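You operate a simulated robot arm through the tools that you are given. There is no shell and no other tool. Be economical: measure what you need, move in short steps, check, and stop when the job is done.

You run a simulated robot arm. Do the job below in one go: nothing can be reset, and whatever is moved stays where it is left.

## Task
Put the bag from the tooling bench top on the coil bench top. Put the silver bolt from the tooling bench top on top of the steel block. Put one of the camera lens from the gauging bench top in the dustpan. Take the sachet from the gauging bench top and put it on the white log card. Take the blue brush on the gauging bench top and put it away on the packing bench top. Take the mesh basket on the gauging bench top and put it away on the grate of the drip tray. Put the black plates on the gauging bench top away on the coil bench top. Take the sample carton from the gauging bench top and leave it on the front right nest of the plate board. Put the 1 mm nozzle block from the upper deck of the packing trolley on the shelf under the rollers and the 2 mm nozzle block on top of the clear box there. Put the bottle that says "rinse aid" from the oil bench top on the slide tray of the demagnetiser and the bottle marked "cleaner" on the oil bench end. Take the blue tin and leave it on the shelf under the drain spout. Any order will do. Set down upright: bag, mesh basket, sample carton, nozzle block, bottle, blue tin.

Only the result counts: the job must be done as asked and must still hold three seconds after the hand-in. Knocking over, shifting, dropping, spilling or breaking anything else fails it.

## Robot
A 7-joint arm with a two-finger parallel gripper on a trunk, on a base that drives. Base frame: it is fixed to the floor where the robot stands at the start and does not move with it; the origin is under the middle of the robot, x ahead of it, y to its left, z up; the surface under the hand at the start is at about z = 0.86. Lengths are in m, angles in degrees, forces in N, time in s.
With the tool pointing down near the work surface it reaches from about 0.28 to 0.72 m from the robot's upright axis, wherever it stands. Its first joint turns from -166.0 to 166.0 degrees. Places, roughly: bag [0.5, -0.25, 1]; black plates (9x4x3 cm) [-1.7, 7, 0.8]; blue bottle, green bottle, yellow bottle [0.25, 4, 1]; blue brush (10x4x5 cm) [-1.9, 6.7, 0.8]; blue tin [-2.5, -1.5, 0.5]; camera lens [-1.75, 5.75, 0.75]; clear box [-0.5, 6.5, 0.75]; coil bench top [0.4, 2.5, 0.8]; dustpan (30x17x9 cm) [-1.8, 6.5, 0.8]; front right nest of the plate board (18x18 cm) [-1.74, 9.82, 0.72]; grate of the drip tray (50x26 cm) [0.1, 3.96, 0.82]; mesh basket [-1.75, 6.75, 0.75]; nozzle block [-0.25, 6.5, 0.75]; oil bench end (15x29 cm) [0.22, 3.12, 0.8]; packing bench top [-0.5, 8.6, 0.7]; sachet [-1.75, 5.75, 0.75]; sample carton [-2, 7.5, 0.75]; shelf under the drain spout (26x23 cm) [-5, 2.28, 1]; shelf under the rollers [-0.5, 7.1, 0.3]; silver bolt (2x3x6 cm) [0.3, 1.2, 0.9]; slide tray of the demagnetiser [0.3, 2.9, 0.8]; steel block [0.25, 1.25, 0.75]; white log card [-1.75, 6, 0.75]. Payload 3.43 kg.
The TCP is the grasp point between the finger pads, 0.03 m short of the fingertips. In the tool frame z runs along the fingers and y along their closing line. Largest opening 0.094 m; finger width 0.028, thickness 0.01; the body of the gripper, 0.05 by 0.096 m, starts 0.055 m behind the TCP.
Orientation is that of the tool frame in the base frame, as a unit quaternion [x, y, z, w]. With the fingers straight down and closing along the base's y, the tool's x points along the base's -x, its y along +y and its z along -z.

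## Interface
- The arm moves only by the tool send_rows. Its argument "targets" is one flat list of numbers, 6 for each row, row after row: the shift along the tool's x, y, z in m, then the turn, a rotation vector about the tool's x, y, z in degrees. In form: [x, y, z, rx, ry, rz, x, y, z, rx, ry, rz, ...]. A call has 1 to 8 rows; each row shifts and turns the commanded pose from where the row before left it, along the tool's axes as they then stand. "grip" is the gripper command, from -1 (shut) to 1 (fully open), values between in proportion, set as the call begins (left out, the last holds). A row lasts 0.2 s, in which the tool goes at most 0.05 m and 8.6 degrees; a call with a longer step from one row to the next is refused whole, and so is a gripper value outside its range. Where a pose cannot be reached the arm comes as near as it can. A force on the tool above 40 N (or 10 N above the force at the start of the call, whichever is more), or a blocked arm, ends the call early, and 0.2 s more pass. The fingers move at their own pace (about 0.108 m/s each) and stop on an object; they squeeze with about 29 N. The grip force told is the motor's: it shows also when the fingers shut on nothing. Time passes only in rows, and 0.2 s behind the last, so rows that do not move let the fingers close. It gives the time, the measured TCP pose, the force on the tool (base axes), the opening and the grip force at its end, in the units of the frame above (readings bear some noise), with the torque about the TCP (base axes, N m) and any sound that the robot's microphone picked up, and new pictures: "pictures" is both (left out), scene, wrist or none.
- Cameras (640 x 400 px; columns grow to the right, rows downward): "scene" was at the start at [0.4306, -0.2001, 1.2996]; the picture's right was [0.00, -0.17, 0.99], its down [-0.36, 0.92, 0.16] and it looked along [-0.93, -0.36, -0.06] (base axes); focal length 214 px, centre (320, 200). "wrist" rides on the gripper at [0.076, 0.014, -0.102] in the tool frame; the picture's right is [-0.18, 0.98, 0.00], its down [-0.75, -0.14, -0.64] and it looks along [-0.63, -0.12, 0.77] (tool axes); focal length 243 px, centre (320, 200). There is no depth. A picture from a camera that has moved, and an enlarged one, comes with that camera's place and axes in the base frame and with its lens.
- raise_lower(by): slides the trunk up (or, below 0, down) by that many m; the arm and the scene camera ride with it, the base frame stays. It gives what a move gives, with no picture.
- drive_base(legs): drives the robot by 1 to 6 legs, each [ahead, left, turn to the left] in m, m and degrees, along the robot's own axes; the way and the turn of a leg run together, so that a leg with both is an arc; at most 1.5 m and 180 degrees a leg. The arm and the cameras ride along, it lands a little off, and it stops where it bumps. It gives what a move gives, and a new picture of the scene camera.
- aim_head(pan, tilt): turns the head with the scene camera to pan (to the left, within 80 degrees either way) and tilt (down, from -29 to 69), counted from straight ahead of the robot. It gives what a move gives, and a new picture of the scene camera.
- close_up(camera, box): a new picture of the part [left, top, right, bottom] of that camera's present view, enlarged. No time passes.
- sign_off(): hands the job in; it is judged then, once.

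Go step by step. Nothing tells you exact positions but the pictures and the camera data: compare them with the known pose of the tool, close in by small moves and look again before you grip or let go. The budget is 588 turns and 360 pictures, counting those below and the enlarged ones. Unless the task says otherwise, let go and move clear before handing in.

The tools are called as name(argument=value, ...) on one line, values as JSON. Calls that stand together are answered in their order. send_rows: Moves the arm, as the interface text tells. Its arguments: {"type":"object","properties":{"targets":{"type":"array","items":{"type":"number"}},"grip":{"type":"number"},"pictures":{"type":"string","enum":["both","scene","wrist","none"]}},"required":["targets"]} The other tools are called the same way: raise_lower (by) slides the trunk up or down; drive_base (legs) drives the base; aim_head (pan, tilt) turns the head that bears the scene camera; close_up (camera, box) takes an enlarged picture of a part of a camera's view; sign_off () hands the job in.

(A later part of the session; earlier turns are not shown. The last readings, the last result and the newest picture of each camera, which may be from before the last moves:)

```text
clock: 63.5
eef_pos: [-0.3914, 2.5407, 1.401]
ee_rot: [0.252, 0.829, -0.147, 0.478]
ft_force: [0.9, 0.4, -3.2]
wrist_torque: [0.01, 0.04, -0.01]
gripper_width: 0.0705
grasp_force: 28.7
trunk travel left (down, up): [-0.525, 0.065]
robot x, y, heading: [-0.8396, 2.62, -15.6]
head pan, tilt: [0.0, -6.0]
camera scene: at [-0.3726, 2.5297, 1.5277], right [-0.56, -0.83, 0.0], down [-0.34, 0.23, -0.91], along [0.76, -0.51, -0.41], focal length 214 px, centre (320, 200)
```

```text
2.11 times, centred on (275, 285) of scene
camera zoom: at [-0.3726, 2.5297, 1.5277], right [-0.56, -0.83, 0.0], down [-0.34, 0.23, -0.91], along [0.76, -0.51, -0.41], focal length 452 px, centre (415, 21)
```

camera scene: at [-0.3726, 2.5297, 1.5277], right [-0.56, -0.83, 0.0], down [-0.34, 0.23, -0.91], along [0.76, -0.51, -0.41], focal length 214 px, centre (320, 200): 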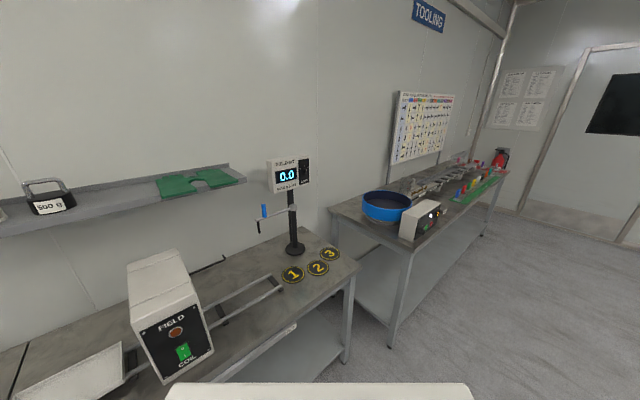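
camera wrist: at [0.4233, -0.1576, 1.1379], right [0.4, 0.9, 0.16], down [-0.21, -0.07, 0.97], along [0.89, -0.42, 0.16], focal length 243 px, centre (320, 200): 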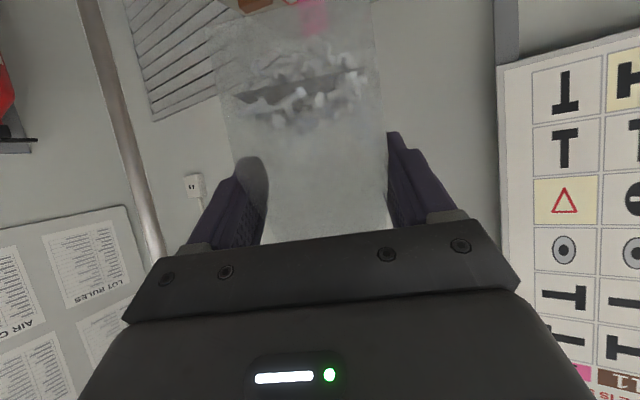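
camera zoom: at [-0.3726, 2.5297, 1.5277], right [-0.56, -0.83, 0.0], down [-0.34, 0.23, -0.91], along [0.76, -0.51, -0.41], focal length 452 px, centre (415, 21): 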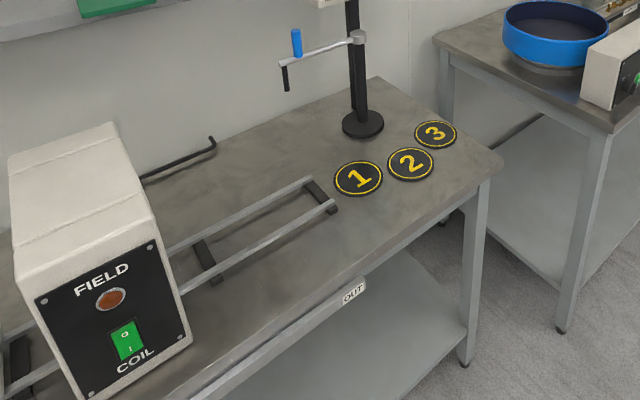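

A free strip lies in front of the rails, from the bench edge at x≈0.13 to the rails at x≈0.28. I'll set the bag near (0.20, 2.2), so I drive there with the hand still high.

drive_base(legs=[[0, 0, 15.3], [0, -0.457, 0], [0.58, 0, 0]])

```text
clock: 70.1
eef_pos: [0.1942, 2.1966, 1.4016]
ee_rot: [0.141, 0.855, -0.082, 0.492]
ft_force: [0.3, 0.3, -2.4]
wrist_torque: [-0.01, 0.02, -0.01]
gripper_width: 0.07
grasp_force: 28.9
trunk travel left (down, up): [-0.525, 0.065]
robot x, y, heading: [-0.2602, 2.1562, -0.4]
head pan, tilt: [0.0, -6.0]
camera scene: at [0.2155, 2.1913, 1.5279], right [-0.32, -0.95, 0.0], down [-0.39, 0.13, -0.91], along [0.86, -0.29, -0.41], focal length 214 px, centre (320, 200)
```

scene: 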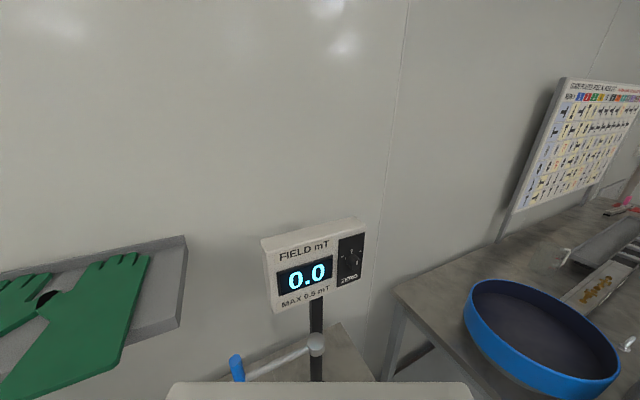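

The path down is clear, with the probe pin well behind at x≈0.475. I'll lower the trunk most of the way, then look with both cameras.

raise_lower(by=-0.46)

send_rows(targets=[0, 0, 0, 0, 0, 0], pictures="wrist")

```text
refused: -0.46 is not a number from -0.4 to 0.4
```

```text
clock: 70.5
eef_pos: [0.1935, 2.1978, 1.4028]
ee_rot: [0.141, 0.855, -0.082, 0.493]
ft_force: [-0.6, -0.1, -1.0]
wrist_torque: [-0.02, 0.01, -0.02]
gripper_width: 0.0698
grasp_force: 28.7
trunk travel left (down, up): [-0.525, 0.065]
robot x, y, heading: [-0.26, 2.156, -0.1]
head pan, tilt: [0.0, -6.0]
camera wrist: at [0.0779, 2.2501, 1.388], right [0.4, 0.9, 0.16], down [-0.21, -0.07, 0.97], along [0.89, -0.43, 0.16], focal length 243 px, centre (320, 200)
```

wrist: 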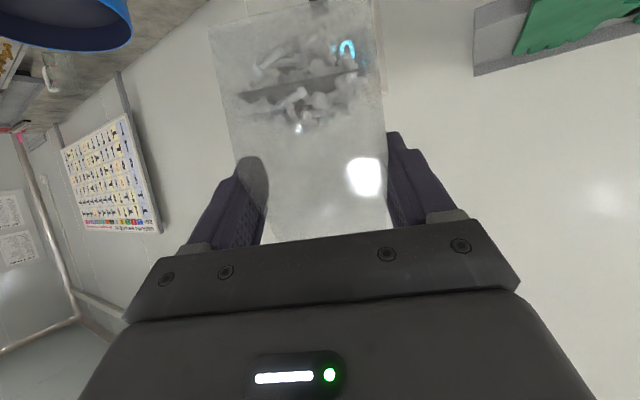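

raise_lower(by=-0.4)

raise_lower(by=-0.06)

send_rows(targets=[0, 0, 0, 0, 0, 0], pictures="wrist")

```text
clock: 74.3
eef_pos: [0.1919, 2.196, 1.002]
ee_rot: [0.142, 0.855, -0.083, 0.493]
ft_force: [0.4, -0.3, -1.7]
wrist_torque: [0.01, 0.03, 0.02]
gripper_width: 0.0701
grasp_force: 29.2
trunk travel left (down, up): [-0.125, 0.465]
robot x, y, heading: [-0.2614, 2.1565, -0.2]
head pan, tilt: [0.0, -6.0]
```

```text
clock: 75.3
eef_pos: [0.1932, 2.1976, 0.9413]
ee_rot: [0.142, 0.855, -0.082, 0.492]
ft_force: [0.1, -0.4, -2.0]
wrist_torque: [0.01, 0.06, 0.02]
gripper_width: 0.07
grasp_force: 29.1
trunk travel left (down, up): [-0.065, 0.525]
robot x, y, heading: [-0.2589, 2.1602, -0.6]
head pan, tilt: [0.0, -6.0]
```

```text
clock: 75.7
eef_pos: [0.1936, 2.1962, 0.9429]
ee_rot: [0.142, 0.855, -0.083, 0.492]
ft_force: [0.2, 0.5, -1.7]
wrist_torque: [0.01, 0.05, -0.01]
gripper_width: 0.0701
grasp_force: 28.8
trunk travel left (down, up): [-0.065, 0.525]
robot x, y, heading: [-0.2606, 2.1596, -0.2]
head pan, tilt: [0.0, -6.0]
camera wrist: at [0.0778, 2.2501, 0.9281], right [0.4, 0.9, 0.16], down [-0.21, -0.08, 0.97], along [0.89, -0.43, 0.16], focal length 243 px, centre (320, 200)
```

wrist: 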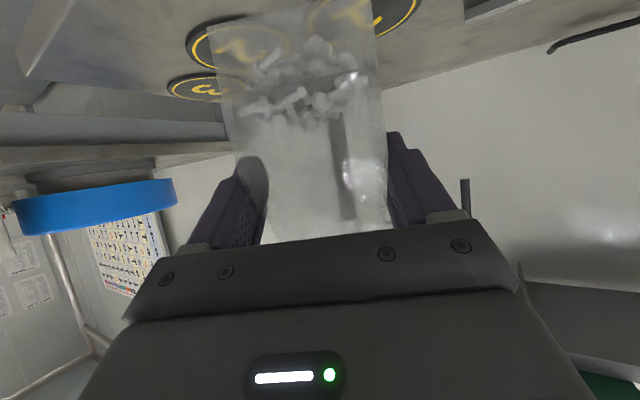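

The bag is still above the bench. I'll rotate the last 8° upright and ease down in small steps.

send_rows(targets=[0, 0, 0, 0, -4, 0, 0, 0, 0, 0, -4, 0], pictures="none")

raise_lower(by=-0.03)

send_rows(targets=[0, 0, 0, 0, 0, 0], pictures="wrist")

```text
clock: 76.3
eef_pos: [0.2007, 2.2, 0.9413]
ee_rot: [0.136, 0.818, -0.092, 0.551]
ft_force: [0.8, -0.8, -2.2]
wrist_torque: [0.01, 0.02, 0.03]
gripper_width: 0.0703
grasp_force: 28.9
out of reach, approached as far as the arm can: row 1
trunk travel left (down, up): [-0.065, 0.525]
robot x, y, heading: [-0.2604, 2.1569, -0.3]
head pan, tilt: [0.0, -6.0]
```

```text
clock: 77.0
eef_pos: [0.2004, 2.1991, 0.9129]
ee_rot: [0.135, 0.818, -0.092, 0.551]
ft_force: [-0.2, 0.3, -2.1]
wrist_torque: [0.01, 0.05, -0.01]
gripper_width: 0.0703
grasp_force: 29.2
trunk travel left (down, up): [-0.035, 0.555]
robot x, y, heading: [-0.2595, 2.1593, 0.1]
head pan, tilt: [0.0, -6.0]
```

```text
clock: 77.5
eef_pos: [0.2011, 2.1996, 0.9105]
ee_rot: [0.135, 0.819, -0.092, 0.55]
ft_force: [-0.3, 0.6, -2.3]
wrist_torque: [0.03, 0.02, 0.01]
gripper_width: 0.0701
grasp_force: 29.3
trunk travel left (down, up): [-0.035, 0.555]
robot x, y, heading: [-0.2619, 2.1572, -0.2]
head pan, tilt: [0.0, -6.0]
camera wrist: at [0.0878, 2.2516, 0.8801], right [0.38, 0.91, 0.17], down [-0.34, -0.03, 0.94], along [0.86, -0.42, 0.3], focal length 243 px, centre (320, 200)
```

wrist: 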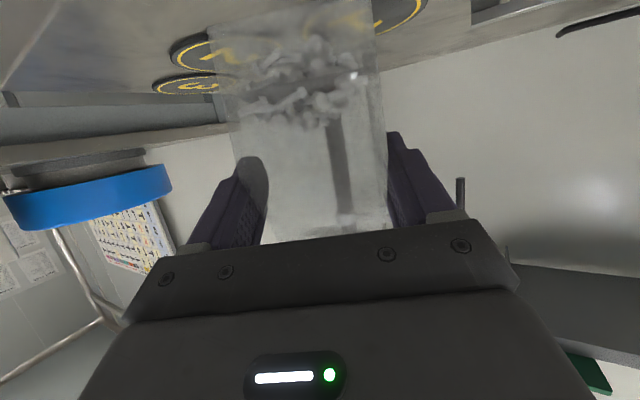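

Upright within a few degrees. Now fine steps down, watching the force.

send_rows(targets=[0.0046, 0, 0.0019, 0, 0, 0, 0.0046, 0, 0.0019, 0, 0, 0, 0.0046, 0, 0.0019, 0, 0, 0], pictures="none")

```text
clock: 78.2
eef_pos: [0.2016, 2.1983, 0.8966]
ee_rot: [0.135, 0.819, -0.092, 0.551]
ft_force: [-0.3, -0.6, -2.2]
wrist_torque: [0.03, 0.0, 0.02]
gripper_width: 0.0702
grasp_force: 29.6
trunk travel left (down, up): [-0.035, 0.555]
robot x, y, heading: [-0.2603, 2.1561, -0.3]
head pan, tilt: [0.0, -6.0]
```

send_rows(targets=[0.0037, 0, 0.0015, 0, 0, 0, 0.0037, 0, 0.0015, 0, 0, 0], pictures="none")

send_rows(targets=[0.0028, 0, 0.0011, 0, 0, 0], pictures="wrist")

```text
clock: 78.8
eef_pos: [0.201, 2.2, 0.8895]
ee_rot: [0.136, 0.818, -0.092, 0.551]
ft_force: [-0.2, 0.6, -2.3]
wrist_torque: [0.01, 0.02, -0.04]
gripper_width: 0.07
grasp_force: 29.4
trunk travel left (down, up): [-0.035, 0.555]
robot x, y, heading: [-0.2595, 2.1586, 0.1]
head pan, tilt: [0.0, -6.0]
```

```text
clock: 79.2
eef_pos: [0.1999, 2.2, 0.8858]
ee_rot: [0.135, 0.819, -0.092, 0.551]
ft_force: [-0.3, 0.0, -2.5]
wrist_torque: [0.03, 0.04, 0.0]
gripper_width: 0.0702
grasp_force: 29.1
trunk travel left (down, up): [-0.035, 0.555]
robot x, y, heading: [-0.2602, 2.1567, -0.2]
head pan, tilt: [0.0, -6.0]
camera wrist: at [0.0877, 2.2518, 0.8548], right [0.38, 0.91, 0.17], down [-0.34, -0.03, 0.94], along [0.86, -0.42, 0.3], focal length 243 px, centre (320, 200)
```

wrist: 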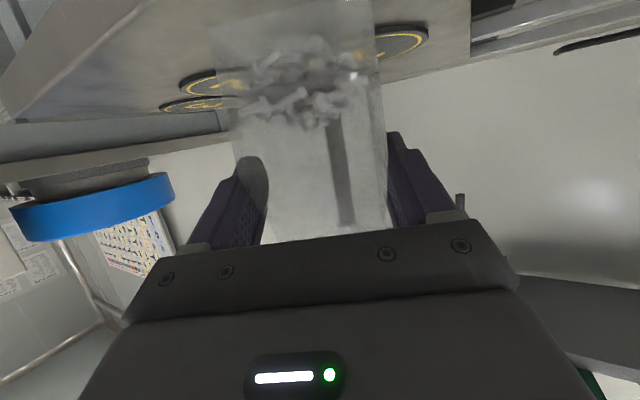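

No contact yet, so I'll keep going down in small steps.

send_rows(targets=[0.0037, 0, 0.0015, 0, 0, 0, 0.0037, 0, 0.0015, 0, 0, 0], pictures="none")

send_rows(targets=[0.0037, 0, 0.0015, 0, 0, 0, 0, 0, 0, 0, 0, 0], pictures="none")

close_up(camera="wrist", box=[160, 0, 480, 200])

```text
clock: 79.8
eef_pos: [0.2, 2.1982, 0.8782]
ee_rot: [0.135, 0.818, -0.092, 0.551]
ft_force: [0.1, 0.6, -1.2]
wrist_torque: [0.02, 0.02, 0.01]
gripper_width: 0.0696
grasp_force: 29.0
trunk travel left (down, up): [-0.035, 0.555]
robot x, y, heading: [-0.2582, 2.155, 0.1]
head pan, tilt: [0.0, -6.0]
```

```text
clock: 80.5
eef_pos: [0.1998, 2.1981, 0.8747]
ee_rot: [0.137, 0.817, -0.092, 0.552]
ft_force: [4.6, -1.7, 21.5]
wrist_torque: [-0.03, 0.05, 0.0]
gripper_width: 0.0703
grasp_force: 28.9
trunk travel left (down, up): [-0.035, 0.555]
robot x, y, heading: [-0.26, 2.1568, -0.2]
head pan, tilt: [0.0, -6.0]
```

```text
2.00 times, centred on (320, 100) of wrist
camera zoom: at [0.0879, 2.2512, 0.8428], right [0.38, 0.91, 0.17], down [-0.34, -0.03, 0.94], along [0.86, -0.42, 0.3], focal length 485 px, centre (320, 400)
```

zoom: 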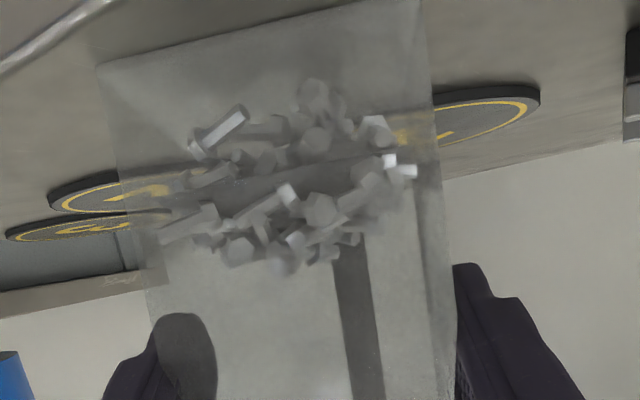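

Contact: 21 N and almost no torque, so the base is flat on the bench. I'll back off a millimetre and open.

send_rows(targets=[-0.0015, 0, -0.0006, 0, 0, 0, 0, 0, 0, 0, 0, 0], pictures="none")

send_rows(targets=[0, 0, 0, 0, 0, 0, 0, 0, 0, 0, 0, 0, 0, 0, 0, 0, 0, 0], grip=1, pictures="both")

```text
clock: 81.0
eef_pos: [0.1994, 2.1975, 0.8741]
ee_rot: [0.136, 0.818, -0.093, 0.551]
ft_force: [4.0, -1.7, 10.7]
wrist_torque: [0.16, -0.2, -0.08]
gripper_width: 0.0704
grasp_force: 29.5
trunk travel left (down, up): [-0.035, 0.555]
robot x, y, heading: [-0.2573, 2.1597, -0.4]
head pan, tilt: [0.0, -6.0]
```

```text
clock: 81.8
eef_pos: [0.2003, 2.1971, 0.8742]
ee_rot: [0.135, 0.818, -0.092, 0.551]
ft_force: [-0.1, -0.4, -0.3]
wrist_torque: [0.01, -0.01, 0.03]
gripper_width: 0.094
grasp_force: 0.0
trunk travel left (down, up): [-0.035, 0.555]
robot x, y, heading: [-0.2581, 2.1587, -0.1]
head pan, tilt: [0.0, -6.0]
camera scene: at [0.2048, 2.1993, 1.0025], right [-0.32, -0.95, 0.0], down [-0.26, 0.09, -0.96], along [0.91, -0.31, -0.28], focal length 214 px, centre (320, 200)
camera wrist: at [0.0876, 2.2513, 0.843], right [0.38, 0.91, 0.17], down [-0.34, -0.03, 0.94], along [0.86, -0.42, 0.3], focal length 243 px, centre (320, 200)
```

scene: 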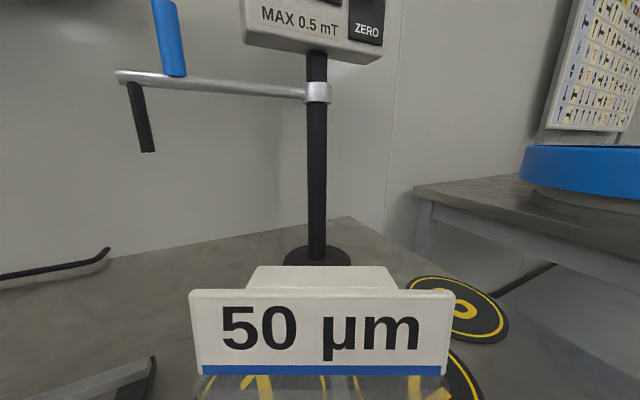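
wrist: 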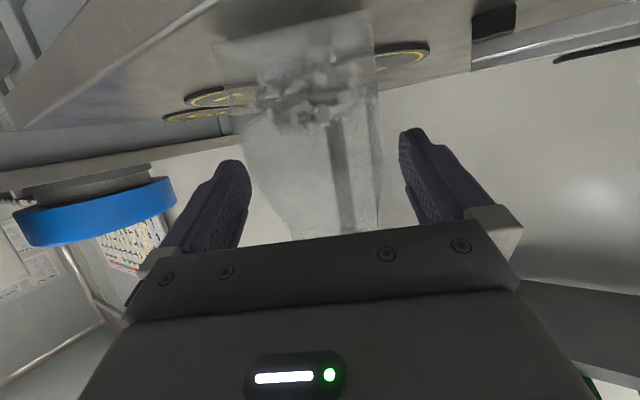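

The bag stands free and upright. I'll retreat back along the tool axis.

send_rows(targets=[0, 0, -0.03, 0, 0, 0, 0, 0, -0.04, 0, 0, 0, 0, 0, -0.04, 0, 0, 0, 0, 0, -0.04, 0, 0, 0], pictures="none")

drive_base(legs=[[-0.3, 0, 0]])

```text
clock: 82.8
eef_pos: [0.1352, 2.2946, 0.9164]
ee_rot: [0.137, 0.818, -0.093, 0.551]
ft_force: [-0.1, -0.2, -0.6]
wrist_torque: [-0.01, 0.04, 0.01]
gripper_width: 0.0939
grasp_force: 0.2
out of reach, approached as far as the arm can: row 1, 2, 3, 4
trunk travel left (down, up): [-0.035, 0.555]
robot x, y, heading: [-0.2608, 2.1586, -0.2]
head pan, tilt: [0.0, -6.0]
```

```text
clock: 84.9
eef_pos: [-0.1592, 2.2943, 0.9168]
ee_rot: [0.136, 0.818, -0.093, 0.551]
ft_force: [0.7, 0.3, 0.7]
wrist_torque: [0.03, 0.0, 0.01]
gripper_width: 0.0941
grasp_force: 0.1
trunk travel left (down, up): [-0.035, 0.555]
robot x, y, heading: [-0.5531, 2.155, -0.5]
head pan, tilt: [0.0, -6.0]
camera scene: at [-0.1542, 2.2947, 1.044], right [-0.33, -0.95, 0.0], down [-0.26, 0.09, -0.96], along [0.91, -0.31, -0.28], focal length 214 px, centre (320, 200)
```

scene: 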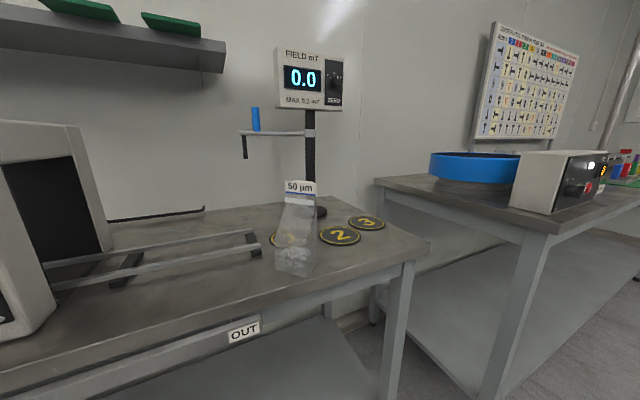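

The bag stands upright on the coil bench. Now I'll bring the tool back to vertical and head for the bolt and fixture 11 on the tooling bench.

raise_lower(by=0.25)

send_rows(targets=[0, 0, 0, 0, 8.5, 0, 0, 0, 0, 0, 8.5, 0, 0, 0, 0, 0, 8.5, 0, 0, 0, 0, 0, 8.5, 0, 0, 0, 0, 0, 8.5, 0, 0, 0, 0, 0, 8.5, 0, 0, 0, 0, 0, 8.5, 0, 0, 0, 0, 0, 8.5, 0], pictures="none")

send_rows(targets=[0, 0, 0, 0, 0, -6.2, 0, 0, 0, 0, 0, -6.2, 0, 0, 0, 0, 0, -6.2], pictures="none")

drive_base(legs=[[0, -1.1, 0]])

```text
clock: 87.5
eef_pos: [-0.1594, 2.2947, 1.1659]
ee_rot: [0.136, 0.819, -0.093, 0.55]
ft_force: [0.2, 0.7, -0.6]
wrist_torque: [-0.03, 0.01, 0.01]
gripper_width: 0.0938
grasp_force: 0.1
trunk travel left (down, up): [-0.285, 0.305]
robot x, y, heading: [-0.5551, 2.1606, -0.6]
head pan, tilt: [0.0, -6.0]
```

```text
clock: 89.2
eef_pos: [-0.1581, 2.294, 1.1658]
ee_rot: [0.164, 0.986, 0.0, -0.002]
ft_force: [-0.1, -0.9, -0.4]
wrist_torque: [0.01, 0.01, -0.01]
gripper_width: 0.094
grasp_force: 0.2
trunk travel left (down, up): [-0.285, 0.305]
robot x, y, heading: [-0.5599, 2.1587, -0.3]
head pan, tilt: [0.0, -6.0]
```

```text
clock: 90.0
eef_pos: [-0.1592, 2.2931, 1.1658]
ee_rot: [0.003, 1.0, -0.001, -0.001]
ft_force: [-0.3, -0.4, 0.2]
wrist_torque: [0.0, 0.0, -0.01]
gripper_width: 0.0941
grasp_force: 0.0
trunk travel left (down, up): [-0.285, 0.305]
robot x, y, heading: [-0.5573, 2.1559, -0.1]
head pan, tilt: [0.0, -6.0]
```

```text
clock: 95.8
eef_pos: [-0.1563, 1.1816, 1.1662]
ee_rot: [-0.005, 1.0, -0.001, -0.001]
ft_force: [-1.0, -0.1, -0.9]
wrist_torque: [0.0, 0.03, 0.01]
gripper_width: 0.0938
grasp_force: 0.0
trunk travel left (down, up): [-0.285, 0.305]
robot x, y, heading: [-0.5469, 1.0387, 0.5]
head pan, tilt: [0.0, -6.0]
camera scene: at [-0.0367, 1.1847, 1.21], right [0.01, -1.0, 0.0], down [-0.99, -0.01, -0.1], along [0.1, 0.0, -0.99], focal length 214 px, centre (320, 200)
```

scene: 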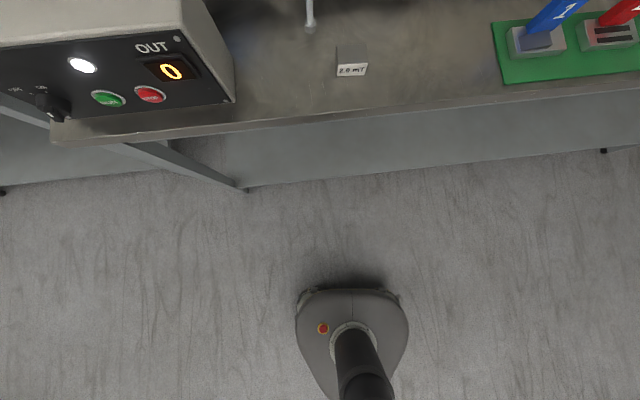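

I can see a small block labelled "2.0 mT" and a thin shiny item near the edge. I'll move closer.

drive_base(legs=[[0.3, 0, 0]])

send_rows(targets=[0, 0, 0, 0, 0, 0], pictures="wrist")

```text
clock: 97.8
eef_pos: [0.1461, 1.1856, 1.1658]
ee_rot: [-0.004, 1.0, -0.001, -0.002]
ft_force: [0.5, 0.0, -0.3]
wrist_torque: [0.02, 0.0, -0.01]
gripper_width: 0.0941
grasp_force: 0.2
trunk travel left (down, up): [-0.285, 0.305]
robot x, y, heading: [-0.2471, 1.0452, 0.5]
head pan, tilt: [0.0, -6.0]
camera scene: at [0.2647, 1.188, 1.2096], right [0.01, -1.0, 0.0], down [-0.99, -0.01, -0.1], along [0.1, 0.0, -0.99], focal length 214 px, centre (320, 200)
```

scene: 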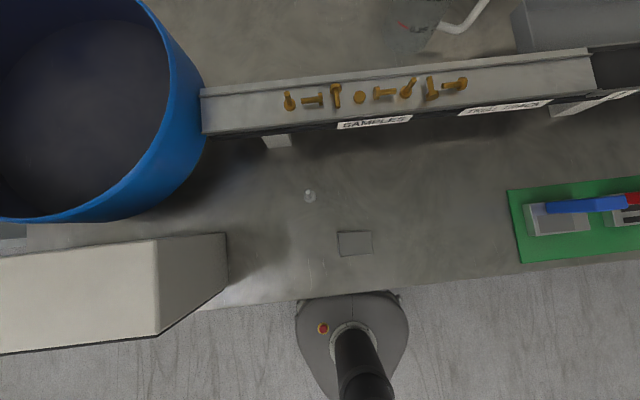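

```text
clock: 98.2
eef_pos: [0.1455, 1.1861, 1.1668]
ee_rot: [-0.004, 1.0, -0.001, -0.002]
ft_force: [-0.5, -0.1, 0.1]
wrist_torque: [-0.02, 0.01, 0.02]
gripper_width: 0.0939
grasp_force: 0.1
trunk travel left (down, up): [-0.285, 0.305]
robot x, y, heading: [-0.2506, 1.0427, 0.8]
head pan, tilt: [0.0, -6.0]
camera wrist: at [0.0688, 1.198, 1.269], right [0.18, 0.98, 0.0], down [0.76, -0.13, 0.64], along [0.63, -0.11, -0.77], focal length 243 px, centre (320, 200)
```

wrist: 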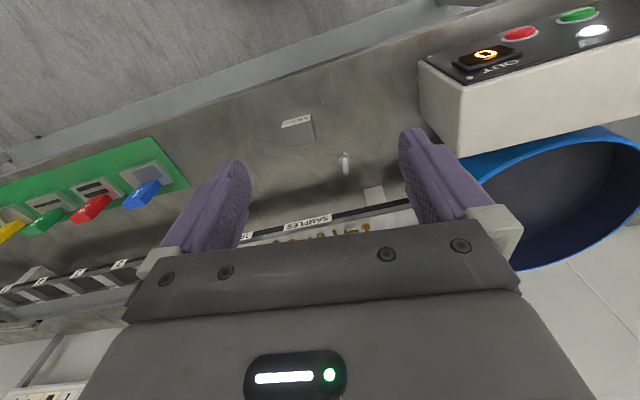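

The bolt stands at scene (309,196) and the steel block is at (355,243). I'll zoom in on both.

close_up(camera="scene", box=[270, 160, 410, 280])

close_up(camera="wrist", box=[260, 90, 400, 200])

```text
3.33 times, centred on (340, 220) of scene
camera zoom: at [0.2641, 1.188, 1.2099], right [0.01, -1.0, 0.0], down [-0.99, -0.01, -0.1], along [0.1, 0.0, -0.99], focal length 715 px, centre (253, 133)
```

zoom: 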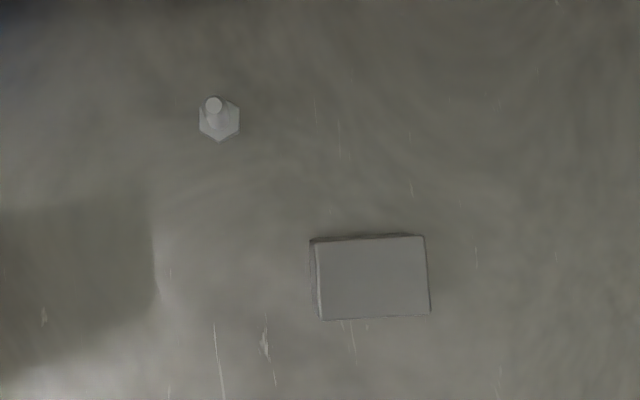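

```text
3.64 times, centred on (330, 145) of wrist
camera zoom: at [0.0688, 1.198, 1.269], right [0.18, 0.98, 0.0], down [0.76, -0.13, 0.64], along [0.63, -0.11, -0.77], focal length 882 px, centre (284, 400)
```

zoom: 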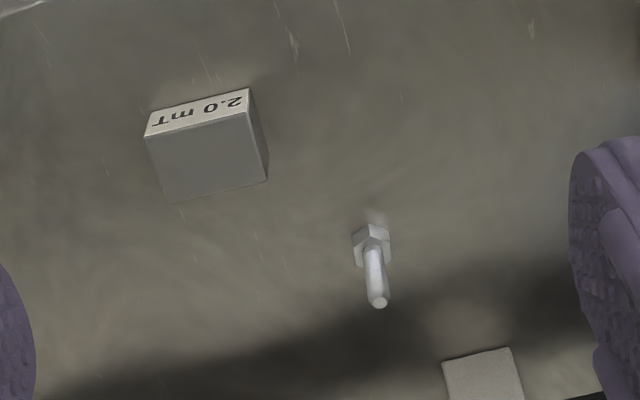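

The bolt stands on its head at (0.305, 1.204), its tip near z≈0.92, and the steel block's top is at (0.233, 1.134, 0.887). I'll move above the bolt and check.

send_rows(targets=[-0.04, 0.0046, 0, 0, 0, 0, -0.04, 0.0046, 0, 0, 0, 0, -0.04, 0.0046, 0, 0, 0, 0, -0.04, 0.0046, 0, 0, 0, 0, 0, 0, 0.045, 0, 0, 0, 0, 0, 0.045, 0, 0, 0, 0, 0, 0.045, 0, 0, 0, 0, 0, 0.045, 0, 0, 0], pictures="wrist")

```text
clock: 100.0
eef_pos: [0.3056, 1.205, 0.9855]
ee_rot: [-0.004, 1.0, -0.001, 0.0]
ft_force: [0.8, 0.1, -0.3]
wrist_torque: [0.01, -0.03, 0.01]
gripper_width: 0.0939
grasp_force: 0.0
trunk travel left (down, up): [-0.285, 0.305]
robot x, y, heading: [-0.2453, 1.0454, 0.6]
head pan, tilt: [0.0, -6.0]
camera wrist: at [0.2297, 1.2177, 1.088], right [0.18, 0.98, 0.0], down [0.76, -0.13, 0.64], along [0.63, -0.11, -0.77], focal length 243 px, centre (320, 200)
```

wrist: 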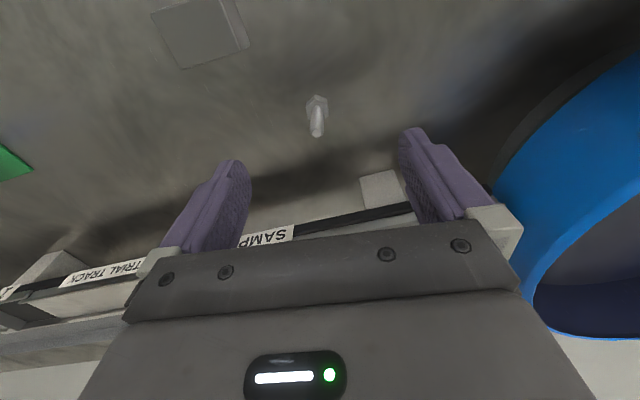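

It's aligned. I'll descend and grip the shank.

send_rows(targets=[0, 0, 0.04, 0, 0, 0, 0, 0, 0.037, 0, 0, 0], pictures="none")

send_rows(targets=[0, 0, 0, 0, 0, 0, 0, 0, 0, 0, 0, 0, 0, 0, 0, 0, 0, 0, 0, 0, 0, 0, 0, 0], grip=-1, pictures="wrist")

```text
clock: 100.6
eef_pos: [0.3053, 1.2037, 0.9087]
ee_rot: [-0.005, 1.0, 0.0, -0.001]
ft_force: [-0.1, 0.6, -0.3]
wrist_torque: [0.01, 0.01, 0.03]
gripper_width: 0.094
grasp_force: 0.0
trunk travel left (down, up): [-0.285, 0.305]
robot x, y, heading: [-0.2483, 1.0426, 0.5]
head pan, tilt: [0.0, -6.0]
```

```text
clock: 101.6
eef_pos: [0.3051, 1.2032, 0.9084]
ee_rot: [-0.004, 1.0, -0.001, -0.001]
ft_force: [-0.4, -0.4, 0.4]
wrist_torque: [-0.01, 0.0, 0.0]
gripper_width: 0.0099
grasp_force: 28.7
trunk travel left (down, up): [-0.285, 0.305]
robot x, y, heading: [-0.247, 1.0463, 1.0]
head pan, tilt: [0.0, -6.0]
camera wrist: at [0.2288, 1.2168, 1.0117], right [0.18, 0.98, 0.0], down [0.76, -0.13, 0.64], along [0.63, -0.11, -0.77], focal length 243 px, centre (320, 200)
```

wrist: 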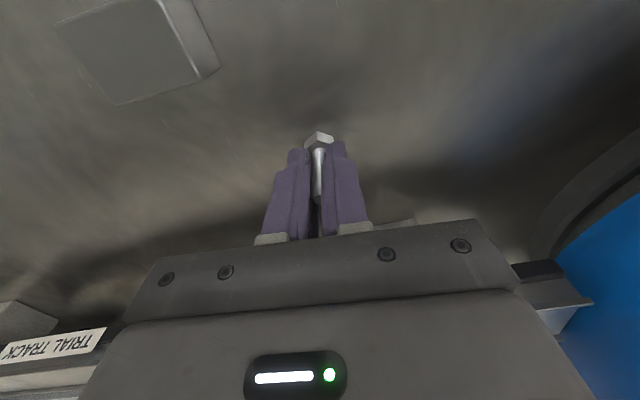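

The bolt is gripped. I'll lift it 6 cm and move over the block.

send_rows(targets=[0, 0, -0.02, 0, 0, 0, 0, 0, -0.03, 0, 0, 0, 0, 0, -0.02, 0, 0, 0, 0.0242, -0.0233, 0, 0, 0, 0, 0.0242, -0.0233, 0, 0, 0, 0, 0.0242, -0.0233, 0, 0, 0, 0, 0, 0, 0, 0, 0, 0], pictures="both")

```text
clock: 103.2
eef_pos: [0.2314, 1.1336, 0.9827]
ee_rot: [-0.004, 1.0, -0.001, -0.001]
ft_force: [-0.8, -0.2, -1.6]
wrist_torque: [-0.03, -0.04, 0.01]
gripper_width: 0.01
grasp_force: 29.6
trunk travel left (down, up): [-0.285, 0.305]
robot x, y, heading: [-0.2501, 1.0397, 0.7]
head pan, tilt: [0.0, -6.0]
camera scene: at [0.3507, 1.1361, 1.0256], right [0.01, -1.0, 0.0], down [-0.99, -0.01, -0.1], along [0.1, 0.0, -0.99], focal length 214 px, centre (320, 200)
camera wrist: at [0.1554, 1.1461, 1.0848], right [0.18, 0.98, 0.0], down [0.76, -0.13, 0.64], along [0.63, -0.11, -0.77], focal length 243 px, centre (320, 200)
```

scene: 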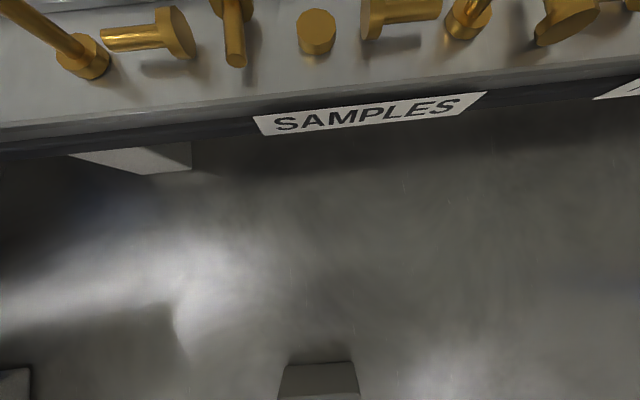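
wrist: 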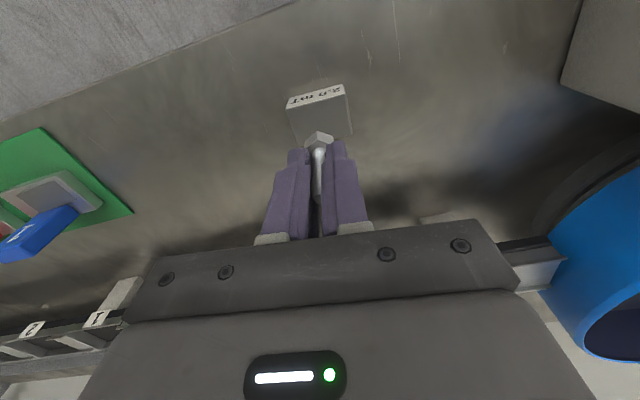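

Aligned over the block. I'll lower to just above it and then feel for contact.

send_rows(targets=[0, 0, 0.02, 0, 0, 0, 0, 0, 0.02, 0, 0, 0, 0, 0, 0.003, 0, 0, 0], pictures="none")

send_rows(targets=[0, 0, 0.003, 0, 0, 0, 0, 0, 0.002, 0, 0, 0], pictures="wrist")

```text
clock: 104.0
eef_pos: [0.2318, 1.1335, 0.9384]
ee_rot: [-0.005, 1.0, -0.001, 0.0]
ft_force: [-0.3, -0.7, 19.7]
wrist_torque: [-0.18, -0.01, 0.02]
gripper_width: 0.0098
grasp_force: 29.3
trunk travel left (down, up): [-0.285, 0.305]
robot x, y, heading: [-0.2535, 1.0405, 0.7]
head pan, tilt: [0.0, -6.0]
```

```text
clock: 104.6
eef_pos: [0.2312, 1.1337, 0.9322]
ee_rot: [-0.004, 1.0, -0.001, 0.0]
ft_force: [0.7, -0.9, 26.7]
wrist_torque: [-0.01, -0.06, -0.03]
gripper_width: 0.01
grasp_force: 29.3
trunk travel left (down, up): [-0.285, 0.305]
robot x, y, heading: [-0.2458, 1.0404, 0.8]
head pan, tilt: [0.0, -6.0]
camera wrist: at [0.1554, 1.1463, 1.0357], right [0.18, 0.98, 0.0], down [0.75, -0.13, 0.64], along [0.63, -0.11, -0.77], focal length 243 px, centre (320, 200)
```

wrist: 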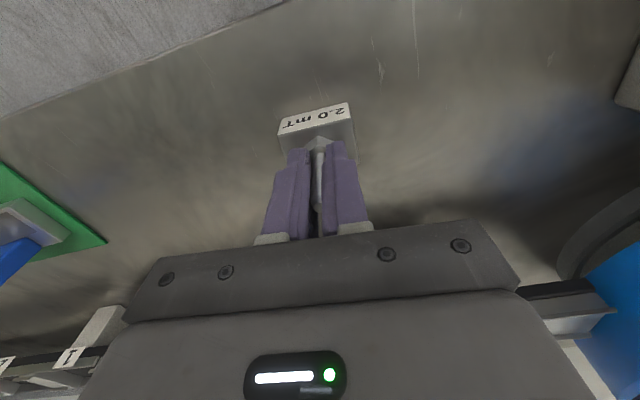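

The bolt is seated on the block. I'll open and rise.

send_rows(targets=[0, 0, 0, 0, 0, 0, 0, 0, 0, 0, 0, 0, 0, 0, 0, 0, 0, 0], grip=1, pictures="none")

send_rows(targets=[0, 0, -0.02, 0, 0, 0, 0, 0, -0.04, 0, 0, 0, 0, 0, -0.05, 0, 0, 0, 0, 0, -0.05, 0, 0, 0, 0, 0, -0.05, 0, 0, 0, 0, 0, -0.05, 0, 0, 0], pictures="wrist")

```text
clock: 105.4
eef_pos: [0.2319, 1.133, 0.932]
ee_rot: [-0.004, 1.0, 0.0, -0.002]
ft_force: [0.1, 0.4, -0.4]
wrist_torque: [0.01, 0.03, -0.02]
gripper_width: 0.094
grasp_force: 0.1
trunk travel left (down, up): [-0.285, 0.305]
robot x, y, heading: [-0.2505, 1.045, 0.9]
head pan, tilt: [0.0, -6.0]
```

```text
clock: 106.8
eef_pos: [0.2327, 1.1329, 1.1904]
ee_rot: [-0.005, 1.0, 0.0, -0.001]
ft_force: [-0.7, -0.1, -0.8]
wrist_torque: [0.01, 0.01, 0.01]
gripper_width: 0.094
grasp_force: 0.1
trunk travel left (down, up): [-0.285, 0.305]
robot x, y, heading: [-0.2472, 1.0409, 0.7]
head pan, tilt: [0.0, -6.0]
camera wrist: at [0.1569, 1.1464, 1.2933], right [0.18, 0.98, 0.0], down [0.76, -0.13, 0.64], along [0.63, -0.11, -0.77], focal length 243 px, centre (320, 200)
```

wrist: 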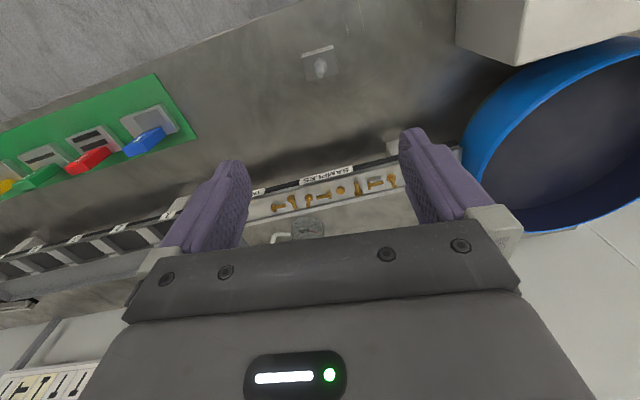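

close_up(camera="wrist", box=[270, 20, 370, 110])

drive_base(legs=[[0, -1.3, 0], [0.33, 0, 0]])

```text
4.44 times, centred on (320, 65) of wrist
camera zoom: at [0.1569, 1.1464, 1.2933], right [0.18, 0.98, 0.0], down [0.76, -0.13, 0.64], along [0.63, -0.11, -0.77], focal length 1078 px, centre (320, 800)
```

zoom: 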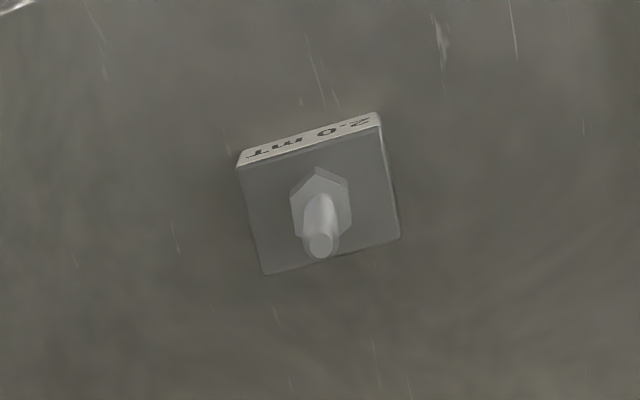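

```text
clock: 115.3
eef_pos: [0.5703, -0.1779, 1.1897]
ee_rot: [-0.001, 1.0, -0.002, -0.001]
ft_force: [-0.3, 0.7, 0.8]
wrist_torque: [-0.01, -0.02, -0.01]
gripper_width: 0.0941
grasp_force: 0.0
trunk travel left (down, up): [-0.285, 0.305]
robot x, y, heading: [0.0875, -0.2656, 0.4]
head pan, tilt: [0.0, -6.0]
stopped in leg 2: the robot was blocked; the commanded pose is now the measured one
camera scene: at [0.6888, -0.1764, 1.2337], right [0.0, -1.0, 0.0], down [-0.99, 0.0, -0.1], along [0.1, 0.0, -0.99], focal length 214 px, centre (320, 200)
```

scene: 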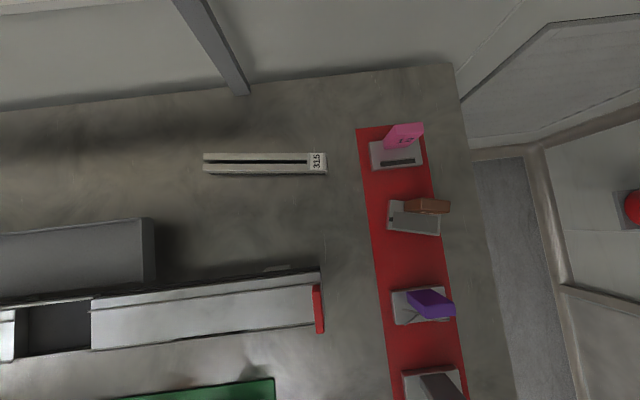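

The bolt is standing on the block. Now I'll look closely at fixture 11, which the bag turned.

close_up(camera="scene", box=[350, 110, 490, 350])

close_up(camera="scene", box=[370, 180, 460, 250])

```text
1.67 times, centred on (420, 230) of scene
camera zoom: at [0.6888, -0.1764, 1.2337], right [0.0, -1.0, 0.0], down [-0.99, 0.0, -0.1], along [0.1, 0.0, -0.99], focal length 358 px, centre (153, 150)
```

zoom: 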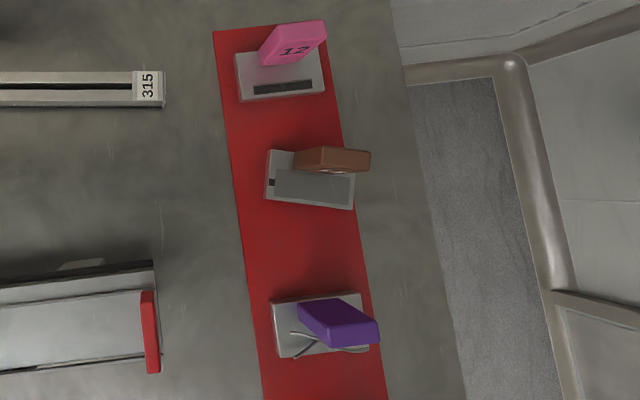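

```text
5.71 times, centred on (415, 215) of scene
camera zoom: at [0.6888, -0.1764, 1.2337], right [0.0, -1.0, 0.0], down [-0.99, 0.0, -0.1], along [0.1, 0.0, -0.99], focal length 1226 px, centre (-223, 114)
```

zoom: 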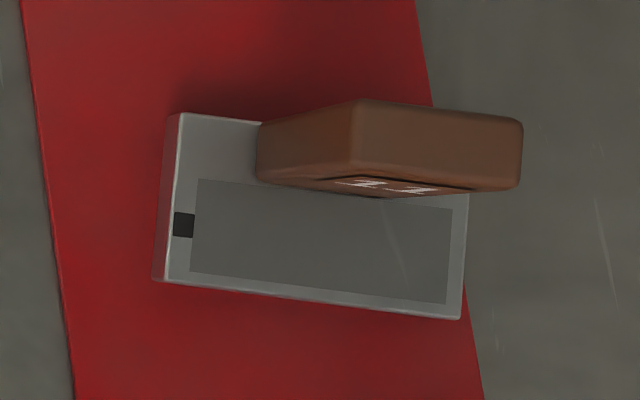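

Neighbour spacing shows where fixture 11 stood: lower-left corner (0.650, -0.283), turned about 6° one way, while now it's at (0.677, -0.285), turned 7° the other way. I'll grip its free left end lightly and swing it back.

send_rows(targets=[-0.0319, -0.0315, 0, 0, 0, 0, -0.0319, -0.0315, 0, 0, 0, 0, -0.0319, -0.0315, 0, 0, 0, 0, -0.0319, -0.0315, 0, 0, 0, 0, 0, 0, 0, 0, 0, 8.1, 0, 0, 0, 0, 0, 8.1, 0, 0, 0, 0, 0, 8.1, 0, 0, 0, 0, 0, 8.1], pictures="none")

send_rows(targets=[0, 0, 0.015, 0, 0, 8.1, 0, 0, 0.015, 0, 0, 8.1, 0, 0, 0.015, 0, 0, 8.1, 0, 0, 0.015, 0, 0, 8.1, 0, 0, 0.015, 0, 0, 8.1, 0, 0, 0.015, 0, 0, 8.1, 0, 0, 0.015, 0, 0, 8.1, 0, 0, 0.015, 0, 0, 8.1], pictures="both")

```text
clock: 117.1
eef_pos: [0.6984, -0.3049, 1.1892]
ee_rot: [0.278, 0.961, -0.001, -0.001]
ft_force: [0.0, 0.4, 0.0]
wrist_torque: [0.04, 0.02, -0.04]
gripper_width: 0.0939
grasp_force: 0.0
trunk travel left (down, up): [-0.285, 0.305]
robot x, y, heading: [0.0851, -0.2674, 0.5]
head pan, tilt: [0.0, -6.0]
```

```text
clock: 118.9
eef_pos: [0.6967, -0.3032, 1.07]
ee_rot: [0.749, 0.663, -0.001, 0.0]
ft_force: [-0.3, -0.4, 0.2]
wrist_torque: [0.01, 0.0, 0.04]
gripper_width: 0.094
grasp_force: 0.1
trunk travel left (down, up): [-0.285, 0.305]
robot x, y, heading: [0.0856, -0.2703, 0.3]
head pan, tilt: [0.0, -6.0]
camera scene: at [0.6834, -0.4207, 1.1138], right [-0.99, 0.12, 0.0], down [0.12, 0.99, -0.11], along [-0.02, -0.1, -0.99], focal length 214 px, centre (320, 200)
camera wrist: at [0.722, -0.2312, 1.1721], right [0.95, -0.3, 0.0], down [-0.23, -0.73, 0.64], along [-0.2, -0.61, -0.77], focal length 243 px, centre (320, 200)
```

scene: 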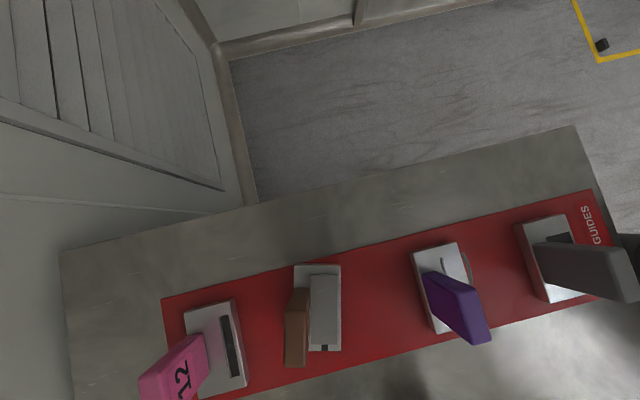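
wrist: 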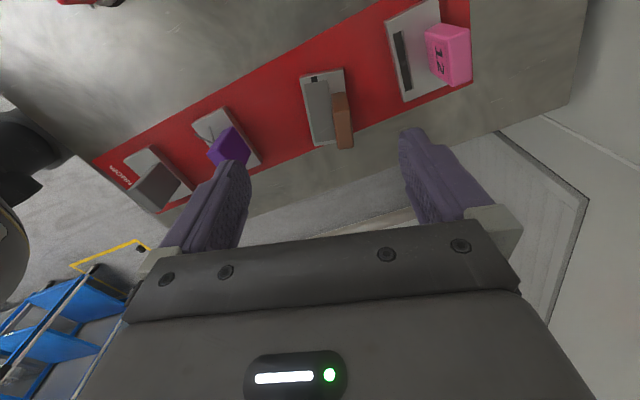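

The tool is aligned with the fixture. I'll shift 7 mm away from the block and descend gently.

send_rows(targets=[0.007, 0, 0.04, 0, 0, 0, 0, 0, 0.04, 0, 0, 0, 0, 0, 0.04, 0, 0, 0, 0, 0, 0.025, 0, 0, 0], pictures="wrist")

```text
clock: 119.9
eef_pos: [0.6995, -0.2958, 0.9242]
ee_rot: [0.749, 0.662, -0.002, 0.0]
ft_force: [0.3, 0.3, -0.3]
wrist_torque: [-0.01, -0.01, 0.03]
gripper_width: 0.094
grasp_force: 0.1
trunk travel left (down, up): [-0.285, 0.305]
robot x, y, heading: [0.089, -0.2673, 0.7]
head pan, tilt: [0.0, -6.0]
camera wrist: at [0.723, -0.2231, 1.0267], right [0.95, -0.3, 0.0], down [-0.23, -0.73, 0.64], along [-0.2, -0.61, -0.77], focal length 243 px, centre (320, 200)
```

wrist: 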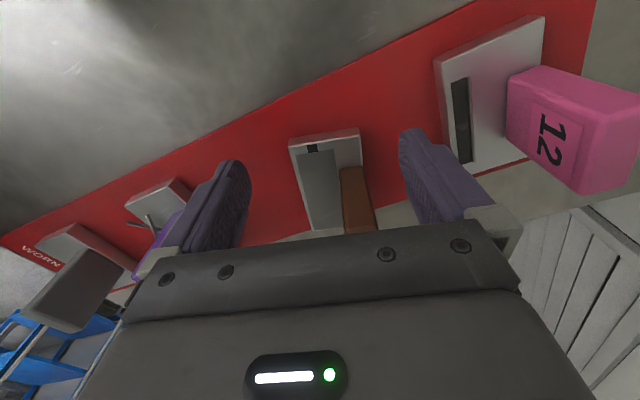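

send_rows(targets=[0, 0, 0.012, 0, 0, 0, 0, 0, 0.012, 0, 0, 0], pictures="none")

send_rows(targets=[0, 0, 0, 0, 0, 0, 0, 0, 0, 0, 0, 0, 0, 0, 0, 0, 0, 0], grip=-0.1, pictures="wrist")

```text
clock: 120.5
eef_pos: [0.6988, -0.2968, 0.8999]
ee_rot: [0.749, 0.663, -0.001, 0.0]
ft_force: [0.0, 0.6, -0.1]
wrist_torque: [0.02, 0.0, 0.05]
gripper_width: 0.0942
grasp_force: 0.0
trunk travel left (down, up): [-0.285, 0.305]
robot x, y, heading: [0.0869, -0.265, 0.5]
head pan, tilt: [0.0, -6.0]
```

```text
clock: 121.3
eef_pos: [0.6992, -0.2951, 0.901]
ee_rot: [0.748, 0.663, -0.002, 0.0]
ft_force: [0.0, 0.6, -0.1]
wrist_torque: [-0.02, -0.03, 0.01]
gripper_width: 0.0495
grasp_force: 28.8
trunk travel left (down, up): [-0.285, 0.305]
robot x, y, heading: [0.088, -0.2676, 0.3]
head pan, tilt: [0.0, -6.0]
camera wrist: at [0.7229, -0.2238, 1.003], right [0.95, -0.3, 0.0], down [-0.23, -0.73, 0.64], along [-0.2, -0.61, -0.77], focal length 243 px, centre (320, 200)
```

wrist: 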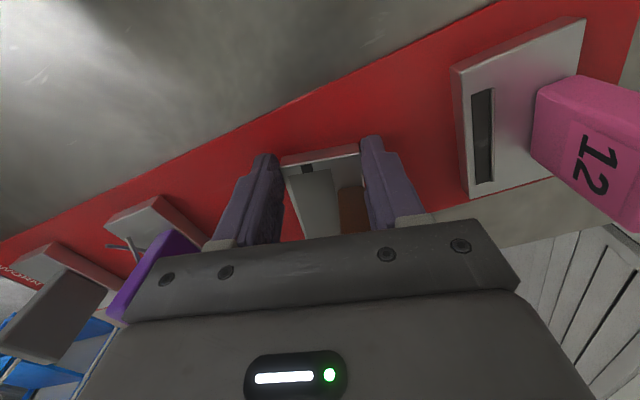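

The fixture is held at its end. I'll swing it back slowly.

send_rows(targets=[0.0005, -0.0042, 0, 0, 0, -2.13, 0.0006, -0.0042, 0, 0, 0, -2.13, 0.0008, -0.0041, 0, 0, 0, -2.13, 0.001, -0.0041, 0, 0, 0, -2.13, 0.0013, -0.0041, 0, 0, 0, -2.13, 0.0014, -0.0041, 0, 0, 0, -2.13, 0, 0, 0, 0, 0, 0], pictures="wrist")

```text
clock: 122.9
eef_pos: [0.6738, -0.2906, 0.9006]
ee_rot: [0.671, 0.742, -0.001, -0.001]
ft_force: [0.3, -1.4, 1.2]
wrist_torque: [-0.07, -0.03, 0.05]
gripper_width: 0.0496
grasp_force: 29.2
trunk travel left (down, up): [-0.285, 0.305]
robot x, y, heading: [0.0838, -0.2692, 0.3]
head pan, tilt: [0.0, -6.0]
camera wrist: at [0.6804, -0.2148, 1.003], right [1.0, -0.08, 0.0], down [-0.06, -0.76, 0.64], along [-0.06, -0.64, -0.77], focal length 243 px, centre (320, 200)
```

wrist: 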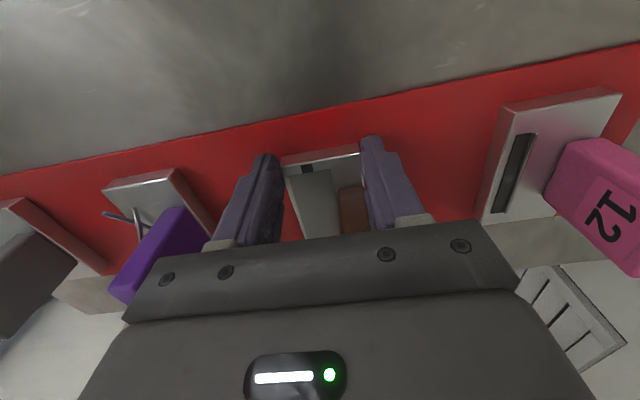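

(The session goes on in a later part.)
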